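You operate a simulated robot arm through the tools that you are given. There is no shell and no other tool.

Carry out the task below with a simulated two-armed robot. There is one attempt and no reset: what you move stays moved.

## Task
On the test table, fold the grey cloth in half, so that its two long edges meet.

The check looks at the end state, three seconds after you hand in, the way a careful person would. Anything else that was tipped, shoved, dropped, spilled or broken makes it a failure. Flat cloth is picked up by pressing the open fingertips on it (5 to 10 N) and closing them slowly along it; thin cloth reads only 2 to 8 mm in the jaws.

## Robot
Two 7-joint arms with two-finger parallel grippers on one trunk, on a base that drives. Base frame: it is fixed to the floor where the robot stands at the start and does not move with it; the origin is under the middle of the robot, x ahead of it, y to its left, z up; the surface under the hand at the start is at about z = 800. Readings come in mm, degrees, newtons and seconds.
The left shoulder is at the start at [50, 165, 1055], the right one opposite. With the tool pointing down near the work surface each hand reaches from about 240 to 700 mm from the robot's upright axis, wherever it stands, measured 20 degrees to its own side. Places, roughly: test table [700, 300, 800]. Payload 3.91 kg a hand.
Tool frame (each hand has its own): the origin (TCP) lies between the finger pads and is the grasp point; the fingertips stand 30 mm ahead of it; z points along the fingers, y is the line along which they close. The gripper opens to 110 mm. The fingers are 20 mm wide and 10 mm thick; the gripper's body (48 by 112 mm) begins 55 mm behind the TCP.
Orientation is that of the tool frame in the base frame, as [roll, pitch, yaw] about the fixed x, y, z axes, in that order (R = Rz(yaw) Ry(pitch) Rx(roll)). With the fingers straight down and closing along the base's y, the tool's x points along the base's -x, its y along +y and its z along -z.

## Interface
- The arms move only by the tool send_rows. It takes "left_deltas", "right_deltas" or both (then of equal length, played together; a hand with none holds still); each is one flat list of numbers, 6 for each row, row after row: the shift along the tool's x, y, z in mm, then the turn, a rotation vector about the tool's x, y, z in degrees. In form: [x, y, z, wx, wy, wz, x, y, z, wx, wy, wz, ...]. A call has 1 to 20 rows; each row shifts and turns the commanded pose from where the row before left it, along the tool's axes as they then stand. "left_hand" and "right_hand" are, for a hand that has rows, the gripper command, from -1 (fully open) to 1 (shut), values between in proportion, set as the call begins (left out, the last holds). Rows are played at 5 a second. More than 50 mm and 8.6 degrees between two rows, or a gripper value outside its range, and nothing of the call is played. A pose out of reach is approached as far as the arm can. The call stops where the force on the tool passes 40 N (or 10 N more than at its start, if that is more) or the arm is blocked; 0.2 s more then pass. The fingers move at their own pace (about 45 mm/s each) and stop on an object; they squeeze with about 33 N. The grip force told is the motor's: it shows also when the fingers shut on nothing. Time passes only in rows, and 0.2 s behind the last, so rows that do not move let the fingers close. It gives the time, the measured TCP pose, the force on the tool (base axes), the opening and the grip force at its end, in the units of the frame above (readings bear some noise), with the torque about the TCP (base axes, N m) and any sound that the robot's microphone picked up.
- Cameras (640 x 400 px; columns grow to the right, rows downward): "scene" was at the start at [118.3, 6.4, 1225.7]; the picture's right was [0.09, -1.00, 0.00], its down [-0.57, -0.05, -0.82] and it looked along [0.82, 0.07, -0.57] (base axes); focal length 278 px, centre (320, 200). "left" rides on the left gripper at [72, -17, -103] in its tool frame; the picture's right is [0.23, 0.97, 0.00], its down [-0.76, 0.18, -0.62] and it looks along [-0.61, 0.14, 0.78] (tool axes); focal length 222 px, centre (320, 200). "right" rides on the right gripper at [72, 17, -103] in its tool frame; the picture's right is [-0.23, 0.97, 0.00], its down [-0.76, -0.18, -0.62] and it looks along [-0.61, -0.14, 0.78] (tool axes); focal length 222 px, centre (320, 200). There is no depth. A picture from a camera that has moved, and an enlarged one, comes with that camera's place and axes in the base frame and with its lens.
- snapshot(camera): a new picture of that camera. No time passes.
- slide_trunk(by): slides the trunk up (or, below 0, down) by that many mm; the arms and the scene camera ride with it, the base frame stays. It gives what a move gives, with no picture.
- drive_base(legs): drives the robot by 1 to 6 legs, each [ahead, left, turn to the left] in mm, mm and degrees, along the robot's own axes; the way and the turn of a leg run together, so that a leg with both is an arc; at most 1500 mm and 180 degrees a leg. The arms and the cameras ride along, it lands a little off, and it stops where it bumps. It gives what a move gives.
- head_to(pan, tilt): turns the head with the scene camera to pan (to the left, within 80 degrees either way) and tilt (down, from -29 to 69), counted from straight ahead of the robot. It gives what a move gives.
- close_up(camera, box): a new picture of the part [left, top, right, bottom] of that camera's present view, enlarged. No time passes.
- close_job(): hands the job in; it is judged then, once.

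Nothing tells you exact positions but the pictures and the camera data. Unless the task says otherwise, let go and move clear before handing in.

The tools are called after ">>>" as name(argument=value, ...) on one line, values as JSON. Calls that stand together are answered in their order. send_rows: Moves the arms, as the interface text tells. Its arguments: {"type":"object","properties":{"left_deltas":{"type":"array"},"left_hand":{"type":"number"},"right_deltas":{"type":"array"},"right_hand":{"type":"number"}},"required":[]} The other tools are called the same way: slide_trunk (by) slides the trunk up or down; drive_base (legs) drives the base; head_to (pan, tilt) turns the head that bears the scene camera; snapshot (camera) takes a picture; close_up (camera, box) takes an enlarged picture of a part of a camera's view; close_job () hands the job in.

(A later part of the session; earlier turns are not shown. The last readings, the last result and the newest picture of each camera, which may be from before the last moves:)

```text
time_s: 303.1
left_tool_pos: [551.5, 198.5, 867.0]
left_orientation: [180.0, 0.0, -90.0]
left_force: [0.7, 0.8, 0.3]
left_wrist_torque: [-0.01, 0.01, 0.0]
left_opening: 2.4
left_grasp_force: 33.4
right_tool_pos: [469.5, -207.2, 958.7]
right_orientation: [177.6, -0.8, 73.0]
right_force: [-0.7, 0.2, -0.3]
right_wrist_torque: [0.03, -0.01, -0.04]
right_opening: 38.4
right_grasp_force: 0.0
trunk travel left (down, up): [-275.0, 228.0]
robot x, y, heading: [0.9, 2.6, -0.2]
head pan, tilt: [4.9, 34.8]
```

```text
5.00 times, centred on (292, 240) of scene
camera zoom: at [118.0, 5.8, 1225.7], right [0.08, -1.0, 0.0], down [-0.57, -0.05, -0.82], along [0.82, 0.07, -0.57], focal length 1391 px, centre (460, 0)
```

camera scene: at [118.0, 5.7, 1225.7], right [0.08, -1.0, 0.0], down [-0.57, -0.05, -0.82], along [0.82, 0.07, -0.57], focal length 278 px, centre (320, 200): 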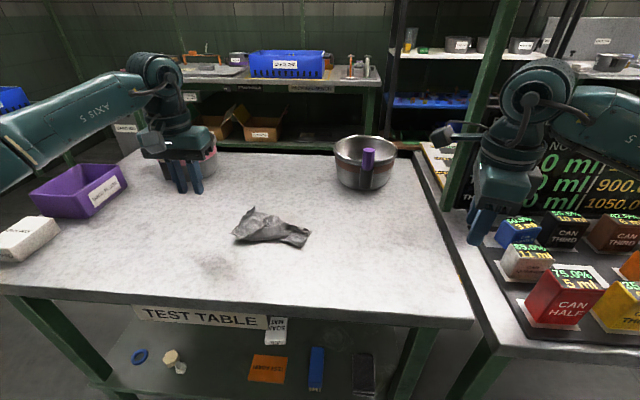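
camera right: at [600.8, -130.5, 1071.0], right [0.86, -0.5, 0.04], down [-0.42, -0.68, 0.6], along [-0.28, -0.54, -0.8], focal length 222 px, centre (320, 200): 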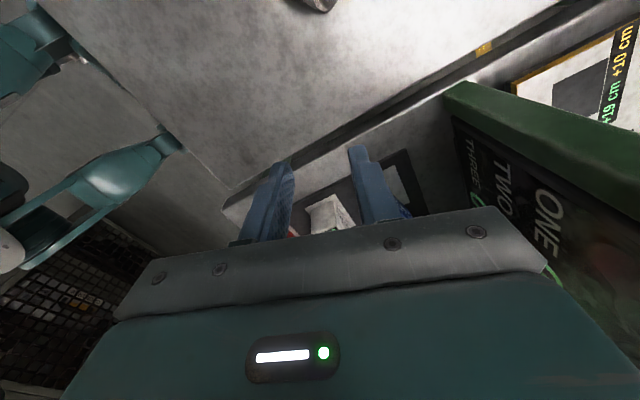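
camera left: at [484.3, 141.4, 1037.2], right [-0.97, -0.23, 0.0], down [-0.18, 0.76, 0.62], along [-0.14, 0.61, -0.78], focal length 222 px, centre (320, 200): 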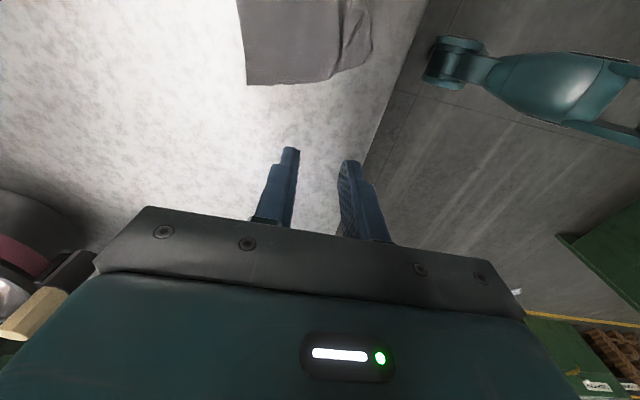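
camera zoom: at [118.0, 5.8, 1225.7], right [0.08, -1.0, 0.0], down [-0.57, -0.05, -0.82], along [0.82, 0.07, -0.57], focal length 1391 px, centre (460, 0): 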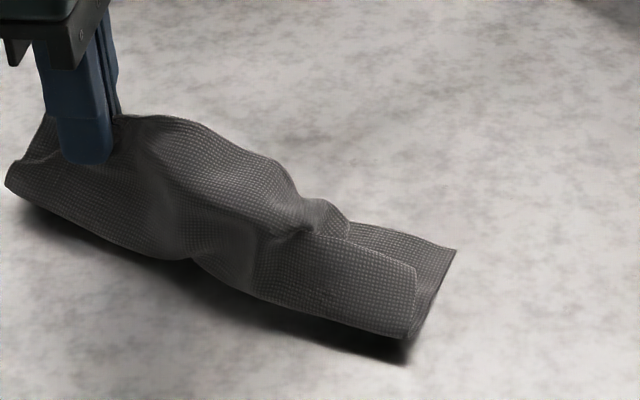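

The bottom layer is sliding along. I'll now bring the edge down in a slack arc so it settles over the bottom layer without dragging it.

>>> send_rows(left_deltas=[2, -5.6, -1, 0, 0, 0, 2, -5.7, 0, 0, 0, 0, 2.1, -6.1, 5, 0, 0, 0, 2.2, -6.1, 5, 0, 0, 0, 1.5, -4.2, 6, 0, 0, 0, 1.5, -4.3, 7, 0, 0, 0, 2, -5.6, 8, 0, 0, 0, 0, 0, 0, 0, 0, 0])

>>> close_up(camera="left", box=[160, 0, 480, 240])

>>> close_up(camera="scene", box=[244, 200, 340, 280])

```text
time_s: 304.9
left_tool_pos: [588.8, 184.3, 837.7]
left_orientation: [-180.0, 0.0, -90.0]
left_force: [0.1, -0.6, 0.5]
left_wrist_torque: [-0.01, -0.01, 0.01]
left_opening: 2.4
left_grasp_force: 33.1
right_tool_pos: [469.5, -206.5, 957.7]
right_orientation: [177.6, -0.8, 73.1]
right_force: [0.0, 0.3, -0.2]
right_wrist_torque: [0.0, 0.04, -0.01]
right_opening: 38.5
right_grasp_force: 0.0
trunk travel left (down, up): [-275.0, 228.0]
robot x, y, heading: [2.3, 0.5, -0.1]
head pan, tilt: [4.9, 34.8]
```

```text
1.67 times, centred on (320, 120) of left
camera zoom: at [604.3, 112.8, 940.9], right [-0.97, -0.23, 0.0], down [-0.18, 0.76, 0.62], along [-0.14, 0.61, -0.78], focal length 370 px, centre (320, 333)
```

zoom: 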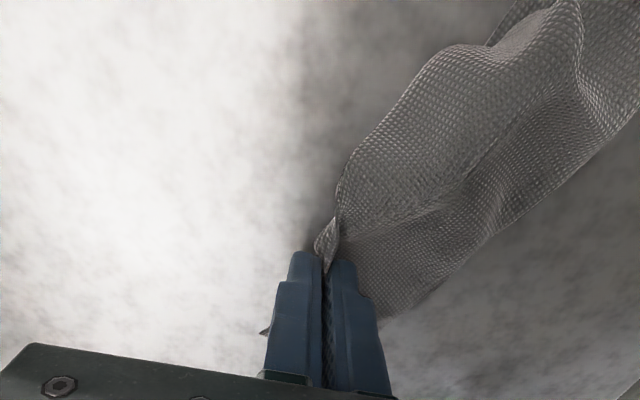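

```text
5.00 times, centred on (292, 240) of scene
camera zoom: at [118.0, 5.8, 1225.7], right [0.08, -1.0, 0.0], down [-0.57, -0.05, -0.82], along [0.82, 0.07, -0.57], focal length 1391 px, centre (460, 0)
```

zoom: 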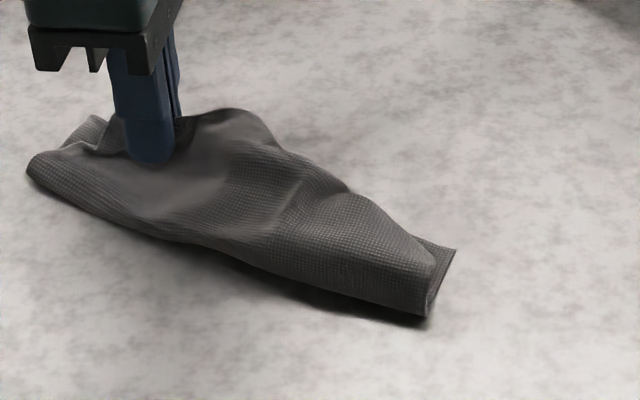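

The far edge is now across to the near edge. Lowering the last bit and releasing.

>>> send_rows(left_deltas=[0, 0, 3, 0, 0, 0, 0, 0, 0, 0, 0, 0])

>>> send_rows(left_deltas=[0, 0, 0, 0, 0, 0], left_hand=0.85)

>>> send_rows(left_deltas=[0, 0, 0, 0, 0, 0, 0, 0, 0, 0, 0, 0], left_hand=0.6)

>>> send_rows(left_deltas=[0, 0, -8, 0, 0, 0, 0, 0, -20, 0, 0, 0, 0, 0, -30, 0, 0, 0, 0, 0, -30, 0, 0, 0, -20, 0, -20, 0, 0, 0, -20, 0, 0, 0, 0, 0, -20, 0, 0, 0, 0, 0, 0, 0, 0, 0, 0, 0])

>>> close_up(camera="left", box=[160, 0, 480, 200])

>>> close_up(camera="scene", box=[244, 205, 340, 275])

```text
time_s: 305.5
left_tool_pos: [586.4, 184.6, 835.0]
left_orientation: [180.0, 0.0, -90.0]
left_force: [-0.4, 0.1, 0.7]
left_wrist_torque: [0.01, -0.04, -0.02]
left_opening: 2.2
left_grasp_force: 33.3
right_tool_pos: [469.6, -207.0, 958.0]
right_orientation: [177.5, -0.9, 73.1]
right_force: [0.2, 0.2, 0.1]
right_wrist_torque: [0.01, 0.0, -0.01]
right_opening: 38.4
right_grasp_force: 0.1
trunk travel left (down, up): [-275.0, 228.0]
robot x, y, heading: [-3.4, 1.9, -0.3]
head pan, tilt: [4.9, 34.8]
```

```text
time_s: 305.9
left_tool_pos: [587.0, 185.2, 833.9]
left_orientation: [179.9, -0.1, -90.0]
left_force: [0.5, 0.1, 0.0]
left_wrist_torque: [-0.02, -0.03, -0.06]
left_opening: 8.6
left_grasp_force: 0.1
right_tool_pos: [470.9, -207.7, 957.9]
right_orientation: [177.6, -0.9, 73.1]
right_force: [0.0, -0.9, -0.8]
right_wrist_torque: [0.01, 0.0, 0.02]
right_opening: 38.5
right_grasp_force: 0.0
trunk travel left (down, up): [-275.0, 228.0]
robot x, y, heading: [1.7, 1.9, 0.0]
head pan, tilt: [4.9, 34.8]
```

```text
time_s: 306.5
left_tool_pos: [587.5, 185.7, 834.3]
left_orientation: [180.0, 0.0, -90.0]
left_force: [0.0, -0.1, -0.7]
left_wrist_torque: [0.01, -0.01, -0.03]
left_opening: 22.1
left_grasp_force: 0.1
right_tool_pos: [471.5, -207.0, 957.1]
right_orientation: [177.6, -0.7, 73.1]
right_force: [0.0, -0.1, 0.7]
right_wrist_torque: [-0.01, 0.0, -0.01]
right_opening: 38.4
right_grasp_force: 0.1
trunk travel left (down, up): [-275.0, 228.0]
robot x, y, heading: [-1.0, -1.2, 0.1]
head pan, tilt: [4.9, 34.8]
```

```text
time_s: 308.3
left_tool_pos: [586.5, 245.1, 943.3]
left_orientation: [-180.0, 0.1, -90.1]
left_force: [0.0, -0.3, 0.7]
left_wrist_torque: [-0.01, 0.01, -0.03]
left_opening: 22.0
left_grasp_force: 0.1
right_tool_pos: [470.4, -207.9, 958.6]
right_orientation: [177.6, -0.7, 73.1]
right_force: [0.3, -1.2, 0.2]
right_wrist_torque: [0.04, -0.03, -0.03]
right_opening: 38.7
right_grasp_force: 0.1
trunk travel left (down, up): [-275.0, 228.0]
robot x, y, heading: [-1.5, 2.1, 0.2]
head pan, tilt: [4.9, 34.8]
```

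```text
2.00 times, centred on (320, 100) of left
camera zoom: at [603.1, 173.5, 1047.7], right [-0.97, -0.23, 0.0], down [-0.18, 0.76, 0.62], along [-0.14, 0.61, -0.78], focal length 444 px, centre (320, 400)
```

zoom: 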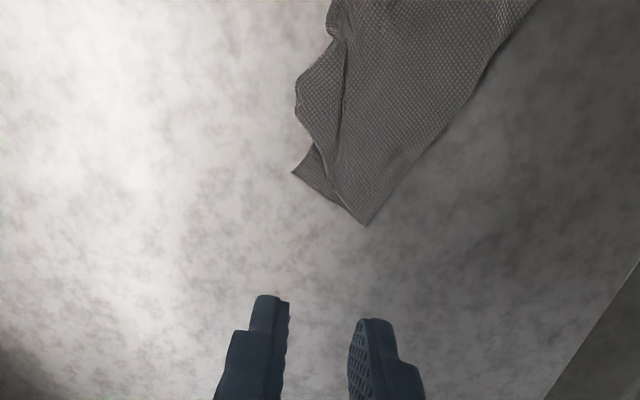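

```text
5.71 times, centred on (292, 240) of scene
camera zoom: at [118.0, 5.8, 1225.7], right [0.08, -1.0, 0.0], down [-0.57, -0.05, -0.82], along [0.82, 0.07, -0.57], focal length 1590 px, centre (480, -29)
```

zoom: 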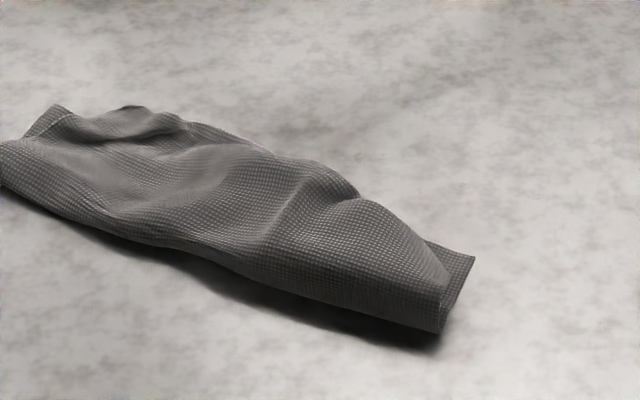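

The cloth is now folded lengthwise along its whole length. Let me inspect both ends closely.

>>> close_up(camera="scene", box=[292, 235, 332, 265])

>>> close_up(camera="scene", box=[238, 215, 298, 260])

>>> close_up(camera="left", box=[280, 0, 440, 120])

```text
13.33 times, centred on (312, 250) of scene
camera zoom: at [118.0, 5.8, 1225.7], right [0.08, -1.0, 0.0], down [-0.57, -0.05, -0.82], along [0.82, 0.07, -0.57], focal length 3710 px, centre (427, -467)
```

zoom: 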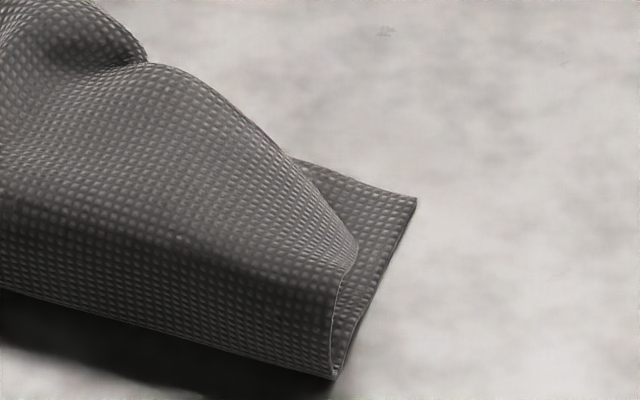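

```text
8.89 times, centred on (268, 238) of scene
camera zoom: at [118.0, 5.8, 1225.7], right [0.08, -1.0, 0.0], down [-0.57, -0.05, -0.82], along [0.82, 0.07, -0.57], focal length 2473 px, centre (782, -133)
```

zoom: 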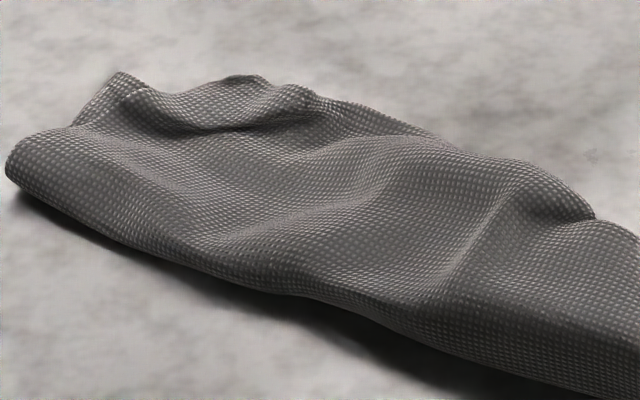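

```text
3.33 times, centred on (360, 60) of left
camera zoom: at [603.1, 173.5, 1047.7], right [-0.97, -0.23, 0.0], down [-0.18, 0.76, 0.62], along [-0.14, 0.61, -0.78], focal length 740 px, centre (187, 667)
```

zoom: 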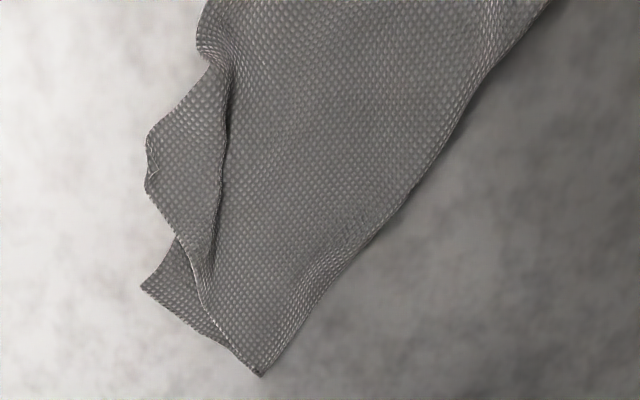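

Excellent. Remaining: at the left end the far-left corner (608, 200) should move ~26 mm along the edge to the near-left corner (606, 226); at the right end the far edge is ~25 mm short because the crease is puffed up. First I'll press lightly with closed fingertips near the far-left corner and slide the top layer along.

>>> send_rows(left_deltas=[15, -1, 15, 0, 0, 0, 15, -1, 20, 0, 0, 0, 15, -1, 25, 0, 0, 0, 0, 0, 25, 0, 0, 0, 0, 0, 12, 0, 0, 0, 0, 0, 0, 0, 0, 0], left_hand=1)

>>> close_up(camera="left", box=[180, 20, 460, 240])

```text
time_s: 309.7
left_tool_pos: [590.5, 200.5, 847.3]
left_orientation: [-180.0, 0.0, -90.0]
left_force: [0.7, 0.5, -0.3]
left_wrist_torque: [-0.01, -0.01, -0.01]
left_opening: 0.1
left_grasp_force: 33.1
right_tool_pos: [469.8, -205.2, 959.2]
right_orientation: [177.6, -0.8, 73.0]
right_force: [0.2, -0.1, -0.8]
right_wrist_torque: [-0.02, -0.02, 0.03]
right_opening: 38.5
right_grasp_force: 0.0
trunk travel left (down, up): [-275.0, 228.0]
robot x, y, heading: [1.6, -0.5, 0.1]
head pan, tilt: [4.9, 34.8]
```

```text
1.82 times, centred on (320, 130) of left
camera zoom: at [606.1, 127.7, 950.5], right [-0.97, -0.23, 0.0], down [-0.18, 0.76, 0.62], along [-0.14, 0.61, -0.78], focal length 404 px, centre (320, 327)
```

zoom: 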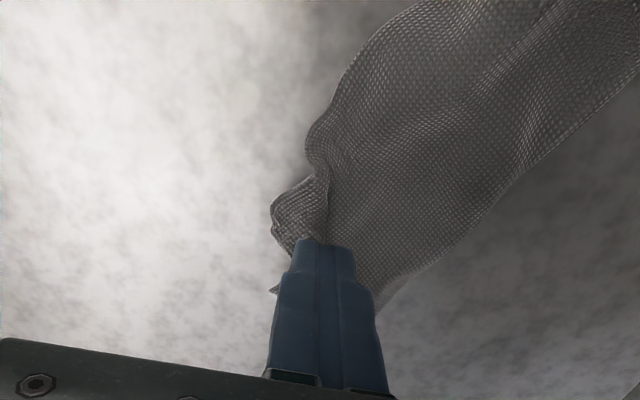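

>>> send_rows(left_deltas=[0, 0, 6, 0, 0, 0, 0, 0, 4, 0, 0, 0, 0, 0, 2, 0, 0, 0, 0, 0, 0, 0, 0, 0])

>>> send_rows(left_deltas=[0, 0, 1, 0, 0, 0, 0, 0, 0, 0, 0, 0])

>>> send_rows(left_deltas=[0, 0, 0.8, 0, 0, 0, 0, 0, 0, 0, 0, 0])

```text
time_s: 310.7
left_tool_pos: [591.6, 201.4, 834.6]
left_orientation: [180.0, 0.0, -90.0]
left_force: [0.4, 1.0, -0.5]
left_wrist_torque: [-0.01, 0.03, 0.02]
left_opening: 0.0
left_grasp_force: 33.1
right_tool_pos: [471.0, -206.3, 958.0]
right_orientation: [177.6, -0.7, 73.2]
right_force: [1.0, -0.4, 0.2]
right_wrist_torque: [0.01, 0.02, 0.0]
right_opening: 38.6
right_grasp_force: 0.0
trunk travel left (down, up): [-275.0, 228.0]
robot x, y, heading: [-1.6, -3.7, -0.1]
head pan, tilt: [4.9, 34.8]
```

```text
time_s: 311.3
left_tool_pos: [593.6, 201.4, 833.4]
left_orientation: [180.0, 0.0, -90.0]
left_force: [-0.4, -1.1, 0.9]
left_wrist_torque: [0.02, -0.02, -0.02]
left_opening: 0.1
left_grasp_force: 33.0
right_tool_pos: [470.9, -207.2, 958.1]
right_orientation: [177.5, -0.8, 73.1]
right_force: [0.3, -0.3, 0.1]
right_wrist_torque: [0.01, -0.01, 0.03]
right_opening: 38.6
right_grasp_force: 0.1
trunk travel left (down, up): [-275.0, 228.0]
robot x, y, heading: [-0.6, -1.6, 0.1]
head pan, tilt: [4.9, 34.8]
```

```text
time_s: 311.9
left_tool_pos: [591.1, 201.3, 833.2]
left_orientation: [-179.8, -0.1, -89.9]
left_force: [-1.0, 0.0, 4.6]
left_wrist_torque: [0.03, 0.05, 0.02]
left_opening: 0.0
left_grasp_force: 33.3
right_tool_pos: [470.5, -207.5, 957.4]
right_orientation: [177.5, -0.9, 73.2]
right_force: [0.3, -0.1, -0.8]
right_wrist_torque: [0.02, 0.02, 0.0]
right_opening: 38.3
right_grasp_force: 0.1
trunk travel left (down, up): [-275.0, 228.0]
robot x, y, heading: [-2.5, 4.0, -0.2]
head pan, tilt: [4.9, 34.8]
```

Light contact (4.6 N). Sliding along the edge by 24 mm.

>>> send_rows(left_deltas=[-4, -0.5, 0, 0, 0, 0, -4, -0.5, 0, 0, 0, 0, -4, -0.5, 0, 0, 0, 0, -4, -0.5, 0, 0, 0, 0, -4, -0.5, 0, 0, 0, 0, -4, -0.5, 0, 0, 0, 0, 0, 0, 0, 0, 0, 0])

>>> close_up(camera="left", box=[180, 20, 460, 240])

>>> close_up(camera="scene", box=[234, 200, 330, 270])

```text
time_s: 313.5
left_tool_pos: [593.7, 224.1, 832.7]
left_orientation: [-179.9, 0.0, -90.0]
left_force: [0.0, -1.4, 7.2]
left_wrist_torque: [-0.01, 0.0, 0.02]
left_opening: 0.0
left_grasp_force: 32.7
right_tool_pos: [469.7, -206.9, 957.7]
right_orientation: [177.5, -1.0, 73.1]
right_force: [-0.1, -0.8, 0.2]
right_wrist_torque: [-0.02, -0.01, -0.03]
right_opening: 38.4
right_grasp_force: 0.0
trunk travel left (down, up): [-275.0, 228.0]
robot x, y, heading: [3.1, -3.3, -0.2]
head pan, tilt: [4.9, 34.8]
```

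```text
1.82 times, centred on (320, 130) of left
camera zoom: at [610.3, 152.0, 936.7], right [-0.97, -0.23, 0.0], down [-0.18, 0.76, 0.62], along [-0.14, 0.61, -0.78], focal length 404 px, centre (320, 327)
```

zoom: 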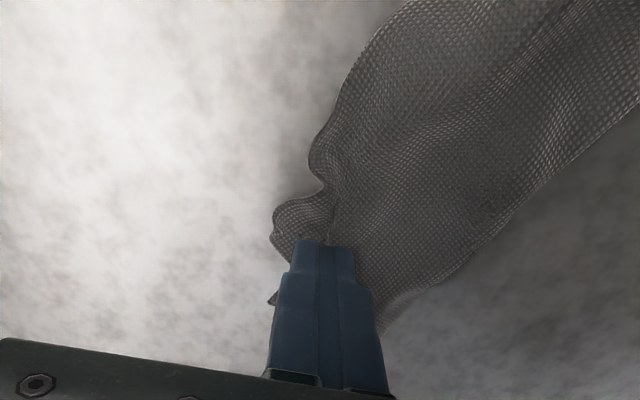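

```text
5.71 times, centred on (282, 235) of scene
camera zoom: at [117.4, 5.5, 1225.8], right [0.08, -1.0, 0.0], down [-0.57, -0.05, -0.82], along [0.82, 0.07, -0.57], focal length 1590 px, centre (537, 0)
```

zoom: 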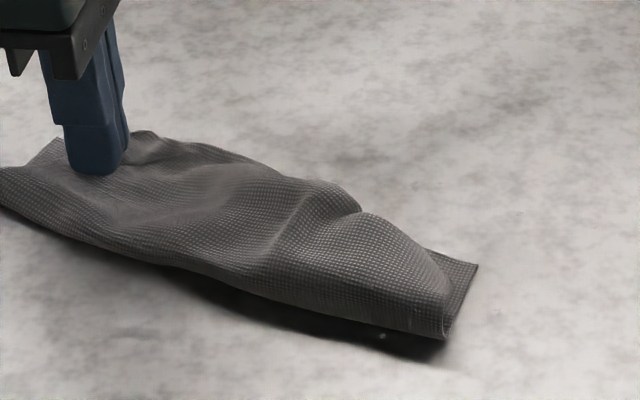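

Both layers move together with friction, so I'll use edge pinches on the top layer only. First the right end: I move the left hand away and bring the right hand (already at the right yaw) over the far edge near (529, 86).

>>> send_rows(left_deltas=[0, 0, -8, 0, 0, 0, 0, 0, -25, 0, 0, 0, 0, 0, -35, 0, 0, 0, -25, 15, -35, 0, 0, 0, -30, 20, -20, 0, 0, 0, -30, 20, 0, 0, 0, 0, -25, 20, 0, 0, 0, 0, 0, 0, 0, 0, 0, 0])

>>> send_rows(right_deltas=[30, -3, 5, 0, 0, 0, 30, -3, 5, 0, 0, 0, 30, -3, 5, 0, 0, 0, 30, -3, 8, 0, 0, 0, 30, -3, 8, 0, 0, 0, 30, -3, 8, 0, 0, 0, 30, -3, 8, 0, 0, 0, 30, -3, 10, 0, 0, 0, 30, -3, 10, 0, 0, 0, 27, -3, 10, 0, 0, 0, 0, 0, 0, 0, 0, 0], right_hand=0.45)

>>> snapshot(camera="right")

>>> snapshot(camera="scene")

```text
time_s: 315.3
left_tool_pos: [518.0, 334.1, 954.6]
left_orientation: [-180.0, 0.0, -90.1]
left_force: [0.4, 0.6, 0.1]
left_wrist_torque: [0.03, 0.0, 0.01]
left_opening: 0.0
left_grasp_force: 32.9
right_tool_pos: [472.1, -207.2, 957.2]
right_orientation: [177.6, -0.7, 73.1]
right_force: [-1.0, -0.4, 0.2]
right_wrist_torque: [0.0, 0.04, 0.0]
right_opening: 38.4
right_grasp_force: 0.0
trunk travel left (down, up): [-275.0, 228.0]
robot x, y, heading: [-0.2, -5.0, 0.0]
head pan, tilt: [4.9, 34.8]
```

```text
time_s: 317.7
left_tool_pos: [520.5, 334.1, 955.5]
left_orientation: [-179.9, -0.1, -90.0]
left_force: [0.1, -0.6, -0.9]
left_wrist_torque: [-0.02, 0.01, 0.01]
left_opening: 0.0
left_grasp_force: 32.9
right_tool_pos: [532.2, 85.2, 886.8]
right_orientation: [177.5, -0.8, 73.1]
right_force: [-0.4, -0.4, 0.5]
right_wrist_torque: [0.0, -0.01, -0.01]
right_opening: 30.2
right_grasp_force: 0.0
trunk travel left (down, up): [-275.0, 228.0]
robot x, y, heading: [-2.7, -2.2, 0.1]
head pan, tilt: [4.9, 34.8]
```

```text
taken
camera right: at [565.0, 150.2, 993.7], right [0.86, -0.5, 0.04], down [-0.42, -0.68, 0.6], along [-0.28, -0.54, -0.8], focal length 222 px, centre (320, 200)
```

right: 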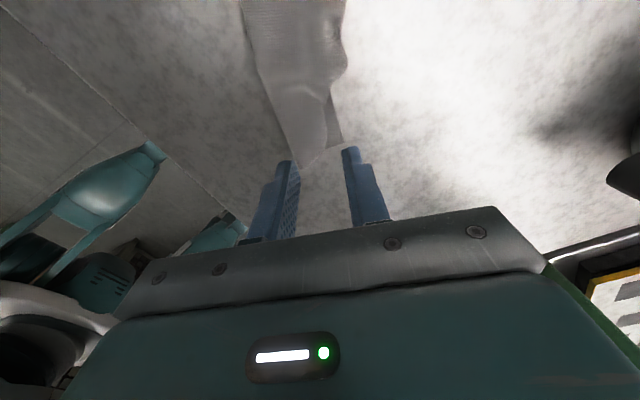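

```text
taken
camera scene: at [118.0, 5.8, 1225.7], right [0.08, -1.0, 0.0], down [-0.57, -0.05, -0.82], along [0.82, 0.07, -0.57], focal length 278 px, centre (320, 200)
```

scene: 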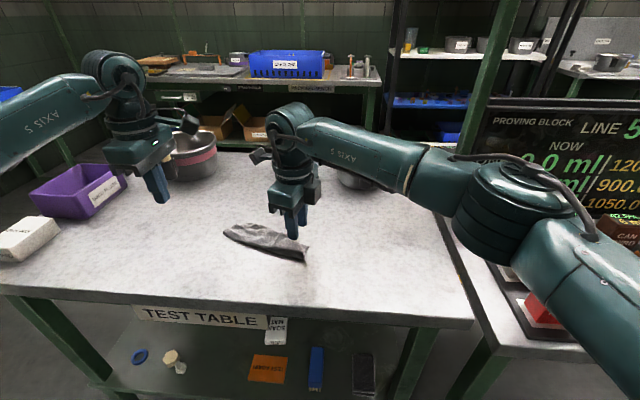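

>>> close_up(camera="right", box=[220, 0, 400, 180])

>>> close_up(camera="scene", box=[216, 215, 320, 275])

```text
2.22 times, centred on (310, 90) of right
camera zoom: at [565.0, 150.2, 993.7], right [0.86, -0.5, 0.04], down [-0.42, -0.68, 0.6], along [-0.28, -0.54, -0.8], focal length 494 px, centre (342, 444)
```

zoom: 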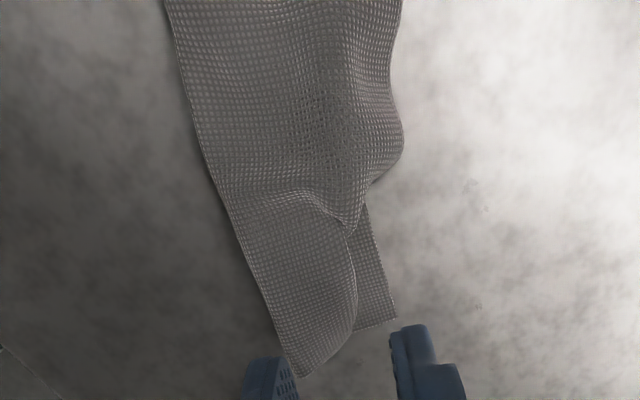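

```text
6.15 times, centred on (268, 245) of scene
camera zoom: at [118.0, 5.8, 1225.7], right [0.08, -1.0, 0.0], down [-0.57, -0.05, -0.82], along [0.82, 0.07, -0.57], focal length 1712 px, centre (640, -77)
```

zoom: 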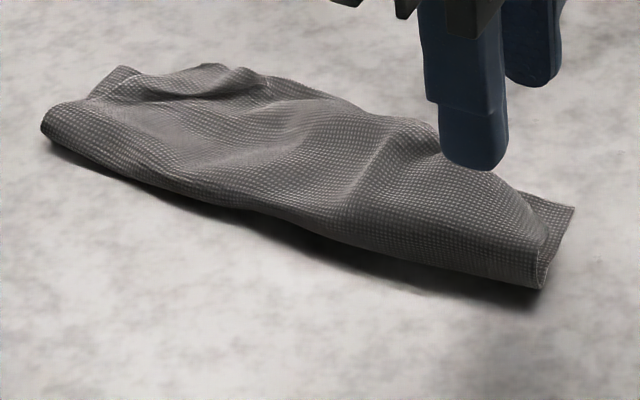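

From above, the right end is only ~18 mm short at the far-right corner. Pinching the top layer's edge there with the right hand.

>>> send_rows(right_deltas=[3, 3, 10, 0, 0, 0, 3, 3, 10, 0, 0, 0, 1, 2, 10, 0, 0, 0, 0, 0, 8, 0, 0, 0, 0, 0, 5, 0, 0, 0, 0, 0, 0, 0, 0, 0])

>>> close_up(camera="right", box=[200, 40, 440, 220])

```text
time_s: 319.1
left_tool_pos: [518.8, 335.2, 955.5]
left_orientation: [180.0, 0.0, -90.0]
left_force: [-0.3, -0.1, -0.4]
left_wrist_torque: [-0.02, -0.03, -0.01]
left_opening: 0.1
left_grasp_force: 33.0
right_tool_pos: [544.2, 91.0, 842.0]
right_orientation: [177.6, -0.9, 73.0]
right_force: [-0.9, -0.9, 0.6]
right_wrist_torque: [0.04, -0.02, -0.02]
right_opening: 30.1
right_grasp_force: 0.0
trunk travel left (down, up): [-275.0, 228.0]
robot x, y, heading: [1.3, 0.9, 0.0]
head pan, tilt: [4.9, 34.8]
```

```text
2.22 times, centred on (320, 130) of right
camera zoom: at [576.8, 154.4, 950.0], right [0.86, -0.5, 0.04], down [-0.42, -0.68, 0.6], along [-0.28, -0.54, -0.8], focal length 494 px, centre (320, 356)
```

zoom: 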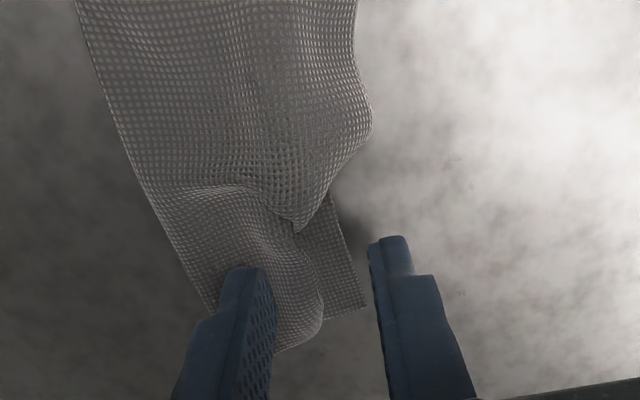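

>>> send_rows(right_deltas=[0, 0, 2, 0, 0, 0, 0, 0, 2, 0, 0, 0, 0, 0, 1.5, 0, 0, 0, 0, 0, 0, 0, 0, 0], right_hand=0.58)

>>> close_up(camera="right", box=[200, 40, 440, 220])

```text
time_s: 320.1
left_tool_pos: [517.9, 336.2, 954.5]
left_orientation: [-180.0, 0.0, -90.0]
left_force: [-0.1, -0.9, 0.5]
left_wrist_torque: [-0.01, 0.0, 0.02]
left_opening: 0.0
left_grasp_force: 33.4
right_tool_pos: [543.7, 89.4, 835.8]
right_orientation: [177.6, -0.9, 73.1]
right_force: [0.2, 0.5, 1.0]
right_wrist_torque: [0.0, 0.01, -0.01]
right_opening: 23.2
right_grasp_force: 0.1
trunk travel left (down, up): [-275.0, 228.0]
robot x, y, heading: [2.1, 0.8, -0.2]
head pan, tilt: [4.9, 34.8]
```

```text
2.22 times, centred on (320, 130) of right
camera zoom: at [577.0, 154.3, 944.3], right [0.86, -0.5, 0.04], down [-0.42, -0.68, 0.6], along [-0.28, -0.54, -0.8], focal length 494 px, centre (320, 356)
```

zoom: 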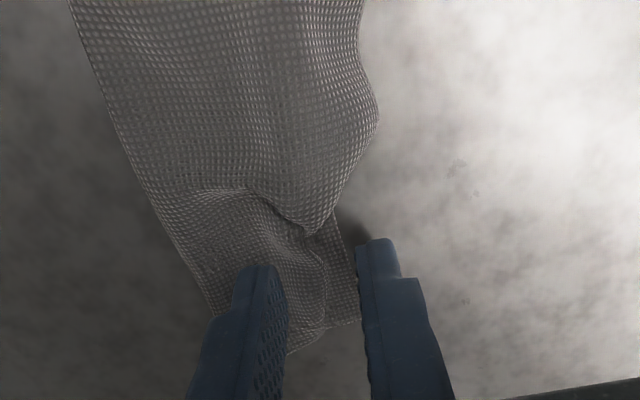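

>>> send_rows(right_deltas=[0, 0, 0.8, 0, 0, 0, 0, 0, 0, 0, 0, 0], right_hand=0.7)

>>> send_rows(right_deltas=[0, 0, 0, 0, 0, 0], right_hand=0.82)

>>> send_rows(right_deltas=[0, 0, 0, 0, 0, 0, 0, 0, 0, 0, 0, 0, 0, 0, 0, 0, 0, 0], right_hand=1)

>>> close_up(camera="right", box=[200, 40, 440, 220])

>>> send_rows(right_deltas=[0, 0, -5, 0, 0, 0, 0, 0, -7, 0, 0, 0, 0, 0, 0, 0, 0, 0])

>>> close_up(camera="right", box=[200, 40, 440, 220])

```text
time_s: 320.7
left_tool_pos: [520.7, 334.5, 955.0]
left_orientation: [179.9, 0.0, -90.0]
left_force: [-0.1, 0.9, 0.2]
left_wrist_torque: [-0.01, -0.04, -0.01]
left_opening: 0.1
left_grasp_force: 33.0
right_tool_pos: [543.5, 92.0, 835.5]
right_orientation: [177.7, -0.9, 73.1]
right_force: [0.0, -0.7, 0.6]
right_wrist_torque: [0.01, -0.03, 0.0]
right_opening: 16.4
right_grasp_force: 0.0
trunk travel left (down, up): [-275.0, 228.0]
robot x, y, heading: [1.5, 0.4, -0.2]
head pan, tilt: [4.9, 34.8]
```

```text
time_s: 321.1
left_tool_pos: [519.5, 334.9, 955.7]
left_orientation: [-179.9, 0.0, -89.9]
left_force: [0.1, -0.4, 0.1]
left_wrist_torque: [0.0, 0.0, -0.01]
left_opening: 0.0
left_grasp_force: 32.7
right_tool_pos: [544.9, 90.4, 835.9]
right_orientation: [177.7, -0.8, 73.1]
right_force: [-0.1, 0.2, 1.1]
right_wrist_torque: [0.0, -0.02, 0.02]
right_opening: 9.9
right_grasp_force: 0.0
trunk travel left (down, up): [-275.0, 228.0]
robot x, y, heading: [0.7, -1.3, -0.1]
head pan, tilt: [4.9, 34.8]
```

```text
time_s: 321.9
left_tool_pos: [518.3, 335.6, 955.2]
left_orientation: [-180.0, 0.0, -90.0]
left_force: [0.6, 0.6, 0.9]
left_wrist_torque: [-0.01, -0.01, 0.0]
left_opening: 0.1
left_grasp_force: 33.0
right_tool_pos: [544.0, 91.0, 836.9]
right_orientation: [177.6, -0.9, 73.1]
right_force: [-0.5, -0.3, 1.8]
right_wrist_torque: [-0.01, 0.07, 0.03]
right_opening: 2.2
right_grasp_force: 32.8
trunk travel left (down, up): [-275.0, 228.0]
robot x, y, heading: [-0.7, -1.6, -0.2]
head pan, tilt: [4.9, 34.8]
```

```text
2.22 times, centred on (320, 130) of right
camera zoom: at [576.8, 154.7, 943.8], right [0.86, -0.5, 0.04], down [-0.42, -0.68, 0.6], along [-0.28, -0.54, -0.8], focal length 494 px, centre (320, 356)
```

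zoom: 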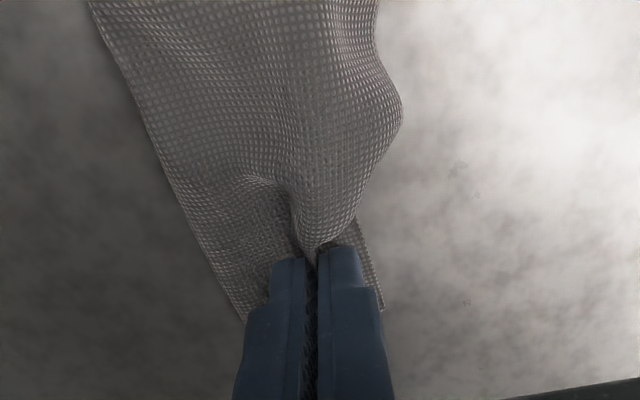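

```text
time_s: 322.7
left_tool_pos: [518.6, 334.9, 954.5]
left_orientation: [180.0, 0.0, -90.0]
left_force: [0.0, 0.7, 0.5]
left_wrist_torque: [0.0, 0.0, 0.0]
left_opening: 0.0
left_grasp_force: 33.4
right_tool_pos: [542.9, 90.4, 848.0]
right_orientation: [177.6, -0.8, 73.1]
right_force: [1.0, -0.1, -0.4]
right_wrist_torque: [0.01, 0.01, 0.02]
right_opening: 1.9
right_grasp_force: 33.2
trunk travel left (down, up): [-275.0, 228.0]
robot x, y, heading: [0.9, -1.6, -0.4]
head pan, tilt: [4.9, 34.8]
```

```text
2.22 times, centred on (320, 130) of right
camera zoom: at [576.3, 154.4, 955.2], right [0.86, -0.5, 0.04], down [-0.42, -0.68, 0.6], along [-0.28, -0.54, -0.8], focal length 494 px, centre (320, 356)
```

zoom: 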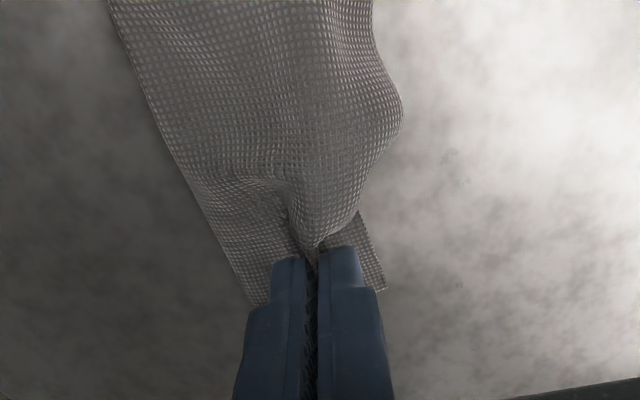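

Only the top layer is held. Moving it ~20 mm to the near edge and lowering.

>>> send_rows(right_deltas=[-1.5, 6, -2, 0, 0, 0, -1.5, 6, 0, 0, 0, 0, -1.5, 6, 4, 0, 0, 0, -0.5, 3, 6, 0, 0, 0, 0, 0, 4, 0, 0, 0, 0, 0, 0, 0, 0, 0])

>>> send_rows(right_deltas=[0, 0, 1, 0, 0, 0], right_hand=0.85)

>>> send_rows(right_deltas=[0, 0, 0, 0, 0, 0, 0, 0, 0, 0, 0, 0], right_hand=0.6)

>>> send_rows(right_deltas=[0, 0, -8, 0, 0, 0, 0, 0, -15, 0, 0, 0, 0, 0, -20, 0, 0, 0, 0, 0, 0, 0, 0, 0])

>>> close_up(camera="right", box=[200, 0, 440, 180])

>>> close_up(camera="scene", box=[216, 215, 320, 275])

```text
time_s: 324.1
left_tool_pos: [518.4, 334.7, 955.1]
left_orientation: [179.9, 0.0, -90.0]
left_force: [0.0, -0.3, 0.1]
left_wrist_torque: [-0.04, -0.03, 0.01]
left_opening: 0.0
left_grasp_force: 33.4
right_tool_pos: [562.5, 78.7, 835.5]
right_orientation: [177.6, -0.8, 73.1]
right_force: [0.8, 0.3, 2.5]
right_wrist_torque: [0.0, 0.04, 0.0]
right_opening: 2.0
right_grasp_force: 32.9
trunk travel left (down, up): [-275.0, 228.0]
robot x, y, heading: [-0.6, 0.9, -0.3]
head pan, tilt: [4.9, 34.8]
```

```text
time_s: 324.5
left_tool_pos: [518.7, 335.9, 954.6]
left_orientation: [-180.0, -0.1, -90.0]
left_force: [0.5, -0.1, 0.1]
left_wrist_torque: [-0.01, 0.01, 0.0]
left_opening: 0.2
left_grasp_force: 33.0
right_tool_pos: [561.9, 78.9, 834.3]
right_orientation: [177.6, -0.8, 73.0]
right_force: [0.0, -0.2, 0.4]
right_wrist_torque: [0.0, -0.01, -0.01]
right_opening: 8.2
right_grasp_force: 0.0
trunk travel left (down, up): [-275.0, 228.0]
robot x, y, heading: [-1.6, 1.8, -0.1]
head pan, tilt: [4.9, 34.8]
```

```text
time_s: 325.1
left_tool_pos: [518.5, 335.2, 954.6]
left_orientation: [179.9, 0.0, -90.0]
left_force: [0.0, 0.0, -1.2]
left_wrist_torque: [-0.02, 0.01, 0.0]
left_opening: 0.0
left_grasp_force: 33.0
right_tool_pos: [562.0, 79.3, 835.1]
right_orientation: [177.6, -0.8, 73.1]
right_force: [-1.0, 0.1, 0.8]
right_wrist_torque: [-0.01, 0.01, 0.01]
right_opening: 21.9
right_grasp_force: 0.1
trunk travel left (down, up): [-275.0, 228.0]
robot x, y, heading: [1.0, -0.5, 0.0]
head pan, tilt: [4.9, 34.8]
```

```text
time_s: 326.1
left_tool_pos: [519.1, 335.9, 954.8]
left_orientation: [180.0, 0.0, -90.1]
left_force: [-0.1, 0.2, -0.3]
left_wrist_torque: [0.0, -0.01, 0.02]
left_opening: 0.0
left_grasp_force: 32.6
right_tool_pos: [560.0, 80.3, 879.0]
right_orientation: [177.6, -0.9, 73.0]
right_force: [0.2, 0.1, -0.2]
right_wrist_torque: [0.03, 0.01, 0.02]
right_opening: 22.1
right_grasp_force: 0.0
trunk travel left (down, up): [-275.0, 228.0]
robot x, y, heading: [0.1, 0.8, 0.0]
head pan, tilt: [4.9, 34.8]
```

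```text
2.22 times, centred on (320, 90) of right
camera zoom: at [593.2, 143.9, 986.2], right [0.86, -0.5, 0.04], down [-0.42, -0.68, 0.6], along [-0.28, -0.54, -0.8], focal length 494 px, centre (320, 444)
```

zoom: 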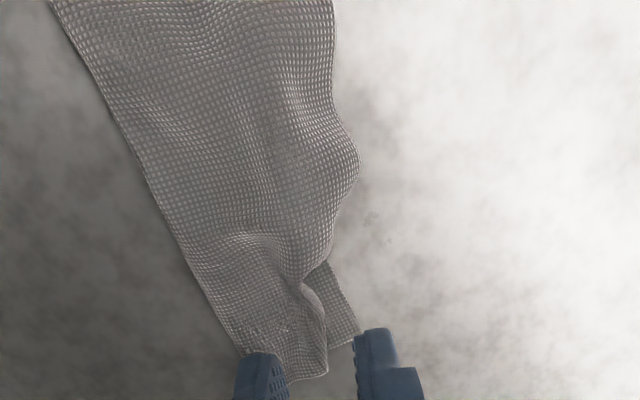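

```text
6.15 times, centred on (268, 245) of scene
camera zoom: at [118.0, 5.8, 1225.7], right [0.08, -1.0, 0.0], down [-0.57, -0.05, -0.82], along [0.82, 0.07, -0.57], focal length 1712 px, centre (640, -77)
```

zoom: 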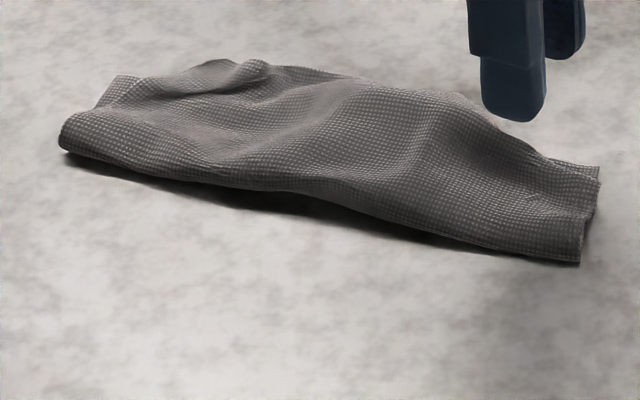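

The right end is now within ~10 mm. Retreating the right hand, and viewing the left end again with the left hand.

>>> send_rows(right_deltas=[-20, 0, -25, 0, 0, 0, -30, 0, -25, 0, 0, 0, -35, 0, -20, 0, 0, 0, -35, 0, 0, 0, 0, 0, -35, -5, 0, 0, 0, 0, -35, -5, 0, 0, 0, 0, -35, -5, 0, 0, 0, 0, -35, -5, 0, 0, 0, 0, 0, 0, 0, 0, 0, 0])

>>> send_rows(left_deltas=[20, -10, 0, 0, 0, 0, 20, -10, 0, 0, 0, 0, 20, -10, 0, 0, 0, 0, 20, -10, 0, 0, 0, 0, 0, -10, 0, 0, 0, 0, 0, 0, 0, 0, 0, 0], left_hand=0.5)

>>> close_up(camera="left", box=[220, 0, 440, 140])

>>> close_up(camera="scene", box=[216, 215, 276, 260])

```text
time_s: 328.1
left_tool_pos: [519.3, 335.7, 954.3]
left_orientation: [180.0, -0.1, -90.0]
left_force: [0.1, 0.0, -0.1]
left_wrist_torque: [0.02, 0.02, 0.0]
left_opening: 0.1
left_grasp_force: 33.6
right_tool_pos: [460.8, -164.7, 943.4]
right_orientation: [177.6, -0.9, 73.0]
right_force: [0.2, 0.7, -0.5]
right_wrist_torque: [-0.01, 0.01, -0.01]
right_opening: 21.9
right_grasp_force: 0.1
trunk travel left (down, up): [-275.0, 228.0]
robot x, y, heading: [3.2, -0.3, 0.0]
head pan, tilt: [4.9, 34.8]
```

```text
time_s: 329.5
left_tool_pos: [569.4, 256.1, 954.4]
left_orientation: [180.0, 0.0, -90.0]
left_force: [0.1, 0.2, -0.1]
left_wrist_torque: [0.03, 0.01, 0.01]
left_opening: 27.3
left_grasp_force: 0.0
right_tool_pos: [461.4, -164.9, 943.2]
right_orientation: [177.6, -0.8, 73.1]
right_force: [-1.4, -0.8, 0.2]
right_wrist_torque: [-0.02, 0.03, 0.04]
right_opening: 22.0
right_grasp_force: 0.1
trunk travel left (down, up): [-275.0, 228.0]
robot x, y, heading: [-2.4, 2.1, -0.1]
head pan, tilt: [4.9, 34.8]
```

```text
2.86 times, centred on (330, 70) of left
camera zoom: at [584.7, 182.8, 1057.6], right [-0.97, -0.23, 0.0], down [-0.18, 0.76, 0.62], along [-0.14, 0.61, -0.78], focal length 635 px, centre (291, 571)
```

zoom: 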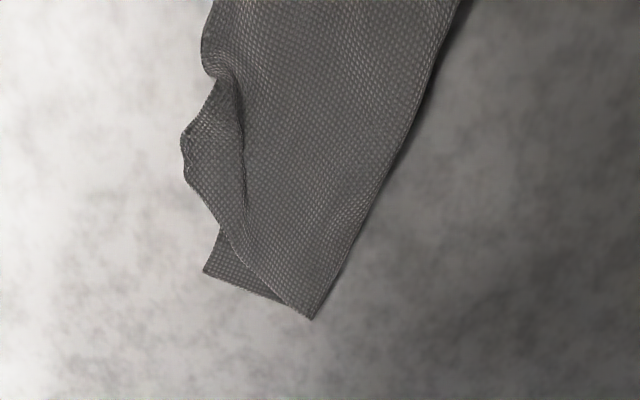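

```text
8.89 times, centred on (246, 238) of scene
camera zoom: at [118.0, 5.8, 1225.7], right [0.08, -1.0, 0.0], down [-0.57, -0.05, -0.82], along [0.82, 0.07, -0.57], focal length 2473 px, centre (978, -133)
```

zoom: 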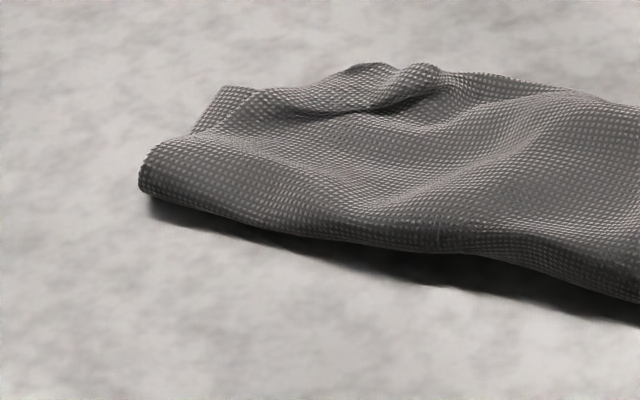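

Left end: far-left corner at (614, 218), near-left at (604, 250) — I need to move the top corner by about (−11, +32). Pinching its overhanging edge with the left hand.

>>> send_rows(left_deltas=[0, 0, 0, 0, 0, 7, 0, 0, 0, 0, 0, 7, 12, -13, 15, 0, 0, 0, 12, -13, 18, 0, 0, 0, 12, -13, 20, 0, 0, 0, 0, 0, 20, 0, 0, 0, 0, 0, 15, 0, 0, 0, 0, 0, 0, 0, 0, 0], left_hand=0.53)

>>> close_up(camera="left", box=[180, 20, 460, 240])

```text
time_s: 331.3
left_tool_pos: [598.5, 210.8, 867.3]
left_orientation: [-179.9, 0.0, -103.8]
left_force: [-0.3, 0.0, -0.2]
left_wrist_torque: [0.03, -0.01, -0.02]
left_opening: 26.2
left_grasp_force: 0.1
right_tool_pos: [461.2, -163.7, 943.4]
right_orientation: [177.7, -0.8, 73.1]
right_force: [0.0, 0.3, 0.4]
right_wrist_torque: [0.03, -0.02, -0.02]
right_opening: 22.1
right_grasp_force: 0.1
trunk travel left (down, up): [-275.0, 228.0]
robot x, y, heading: [-2.3, -3.2, -0.2]
head pan, tilt: [4.9, 34.8]
```

```text
1.82 times, centred on (320, 130) of left
camera zoom: at [596.3, 136.5, 970.3], right [-1.0, 0.02, 0.0], down [0.01, 0.78, 0.62], along [0.01, 0.62, -0.78], focal length 404 px, centre (320, 327)
```

zoom: 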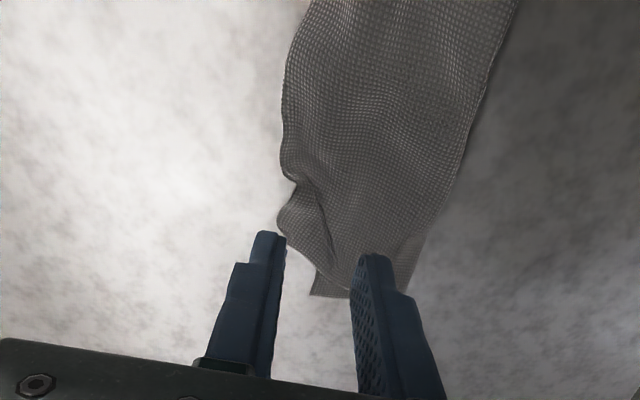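

>>> send_rows(left_deltas=[0, -7, 8, 0, 0, 0, 0, -7, 8, 0, 0, 0, -2, 0, 8, 0, 0, 0, 0, 0, 5, 0, 0, 0, 0, 0, 0, 0, 0, 0])

>>> close_up(camera="left", box=[180, 20, 460, 240])

```text
time_s: 332.5
left_tool_pos: [612.4, 207.5, 838.1]
left_orientation: [-180.0, 0.0, -103.9]
left_force: [-1.0, -0.1, -0.1]
left_wrist_torque: [0.02, 0.01, -0.01]
left_opening: 26.1
left_grasp_force: 0.1
right_tool_pos: [462.1, -164.1, 942.9]
right_orientation: [177.7, -0.9, 73.1]
right_force: [-0.6, 0.1, -0.2]
right_wrist_torque: [-0.03, 0.01, 0.04]
right_opening: 21.9
right_grasp_force: 0.1
trunk travel left (down, up): [-275.0, 228.0]
robot x, y, heading: [1.7, -0.1, -0.4]
head pan, tilt: [4.9, 34.8]
```

```text
1.82 times, centred on (320, 130) of left
camera zoom: at [610.5, 134.2, 942.6], right [-1.0, 0.02, 0.0], down [0.01, 0.78, 0.62], along [0.01, 0.62, -0.78], focal length 404 px, centre (320, 327)
```

zoom: 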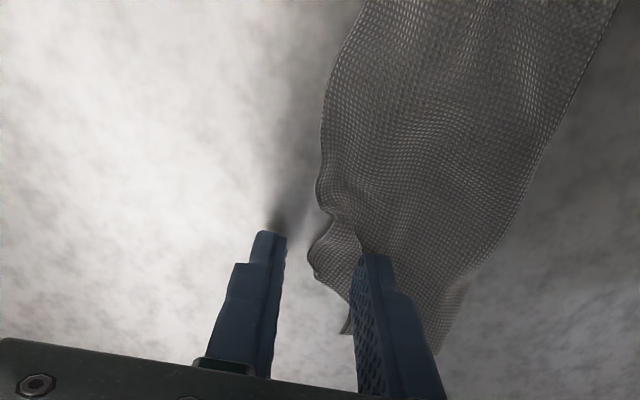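

>>> send_rows(left_deltas=[0, 0, 2, 0, 0, 0, 0, 0, 1.5, 0, 0, 0, 0, 0, 0, 0, 0, 0])

>>> send_rows(left_deltas=[0, 0, 0.8, 0, 0, 0, 0, 0, 0, 0, 0, 0], left_hand=0.62)

>>> send_rows(left_deltas=[0, 0, 0, 0, 0, 0], left_hand=0.74)

>>> close_up(camera="left", box=[180, 20, 460, 240])

>>> send_rows(left_deltas=[0, 0, 0, 0, 0, 0, 0, 0, 0, 0, 0, 0, 0, 0, 0, 0, 0, 0], left_hand=1)

>>> send_rows(left_deltas=[0, 0, -5, 0, 0, 0, 0, 0, -7, 0, 0, 0, 0, 0, 0, 0, 0, 0])

>>> close_up(camera="left", box=[180, 20, 460, 240])

```text
time_s: 333.3
left_tool_pos: [612.0, 209.2, 834.3]
left_orientation: [-179.9, 0.0, -104.0]
left_force: [-0.4, -0.8, 0.0]
left_wrist_torque: [-0.04, -0.03, -0.01]
left_opening: 25.8
left_grasp_force: 0.0
right_tool_pos: [462.2, -163.5, 943.2]
right_orientation: [177.5, -0.8, 73.2]
right_force: [0.2, -0.1, 0.9]
right_wrist_torque: [-0.01, -0.01, -0.02]
right_opening: 22.0
right_grasp_force: 0.0
trunk travel left (down, up): [-275.0, 228.0]
robot x, y, heading: [-3.0, -0.4, 0.0]
head pan, tilt: [4.9, 34.8]
```

```text
time_s: 333.9
left_tool_pos: [610.8, 208.6, 834.3]
left_orientation: [180.0, -0.1, -104.0]
left_force: [-0.5, -1.3, 0.8]
left_wrist_torque: [0.02, -0.04, -0.05]
left_opening: 21.0
left_grasp_force: 0.0
right_tool_pos: [461.3, -163.9, 943.3]
right_orientation: [177.5, -0.8, 73.1]
right_force: [0.3, 0.9, 0.1]
right_wrist_torque: [0.01, 0.01, 0.01]
right_opening: 21.9
right_grasp_force: 0.1
trunk travel left (down, up): [-275.0, 228.0]
robot x, y, heading: [0.0, -1.8, 0.0]
head pan, tilt: [4.9, 34.8]
```

```text
time_s: 334.3
left_tool_pos: [613.1, 209.5, 834.6]
left_orientation: [179.9, 0.0, -104.0]
left_force: [-1.3, 1.2, 0.2]
left_wrist_torque: [-0.02, 0.01, -0.01]
left_opening: 14.4
left_grasp_force: 0.0
right_tool_pos: [460.9, -163.9, 943.6]
right_orientation: [177.6, -0.8, 73.1]
right_force: [-0.2, 0.5, -0.7]
right_wrist_torque: [0.01, 0.02, -0.01]
right_opening: 21.9
right_grasp_force: 0.0
trunk travel left (down, up): [-275.0, 228.0]
robot x, y, heading: [-2.6, 2.0, -0.2]
head pan, tilt: [4.9, 34.8]
```

```text
1.82 times, centred on (320, 130) of left
camera zoom: at [610.6, 134.6, 938.0], right [-1.0, 0.02, 0.0], down [0.01, 0.78, 0.62], along [0.01, 0.62, -0.78], focal length 404 px, centre (320, 327)
```

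zoom: 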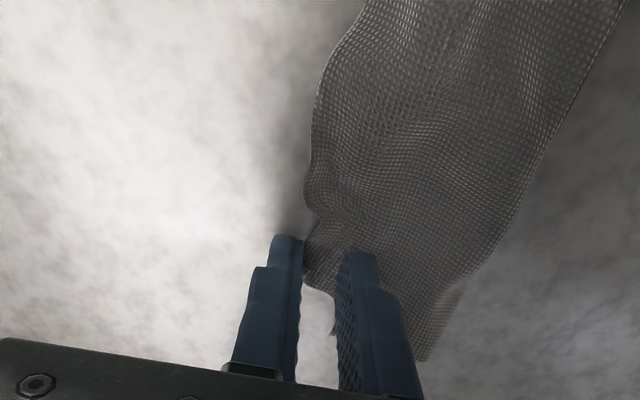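

```text
time_s: 335.1
left_tool_pos: [612.8, 209.9, 833.7]
left_orientation: [-180.0, -0.1, -104.0]
left_force: [0.1, 0.1, 0.5]
left_wrist_torque: [0.01, -0.01, -0.03]
left_opening: 1.1
left_grasp_force: 32.8
right_tool_pos: [461.4, -164.3, 943.4]
right_orientation: [177.6, -0.8, 73.0]
right_force: [0.4, -0.2, 0.0]
right_wrist_torque: [-0.01, -0.02, 0.0]
right_opening: 22.0
right_grasp_force: 0.0
trunk travel left (down, up): [-275.0, 228.0]
robot x, y, heading: [-5.2, 4.1, -0.1]
head pan, tilt: [4.9, 34.8]
```

```text
time_s: 335.9
left_tool_pos: [611.2, 208.8, 846.5]
left_orientation: [180.0, 0.0, -104.0]
left_force: [-0.3, -0.8, 0.7]
left_wrist_torque: [-0.02, -0.03, 0.03]
left_opening: 1.4
left_grasp_force: 33.4
right_tool_pos: [462.3, -163.1, 943.8]
right_orientation: [177.7, -0.8, 73.1]
right_force: [0.2, 0.4, 0.7]
right_wrist_torque: [0.0, -0.01, -0.02]
right_opening: 22.0
right_grasp_force: 0.0
trunk travel left (down, up): [-275.0, 228.0]
robot x, y, heading: [-1.6, 0.6, -0.1]
head pan, tilt: [4.9, 34.8]
```

```text
1.82 times, centred on (320, 130) of left
camera zoom: at [609.6, 134.0, 950.4], right [-1.0, 0.02, 0.0], down [0.01, 0.78, 0.62], along [0.01, 0.62, -0.78], focal length 404 px, centre (320, 327)
```

zoom: 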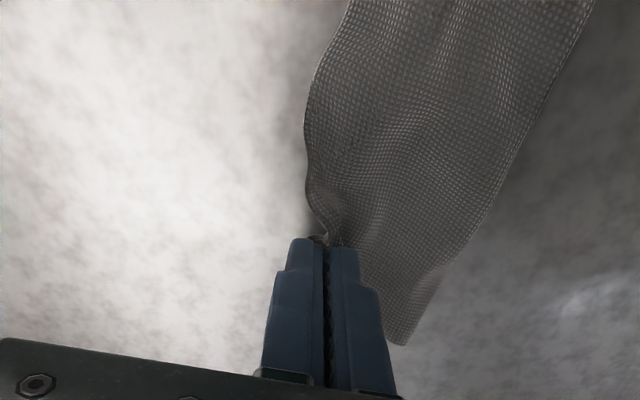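

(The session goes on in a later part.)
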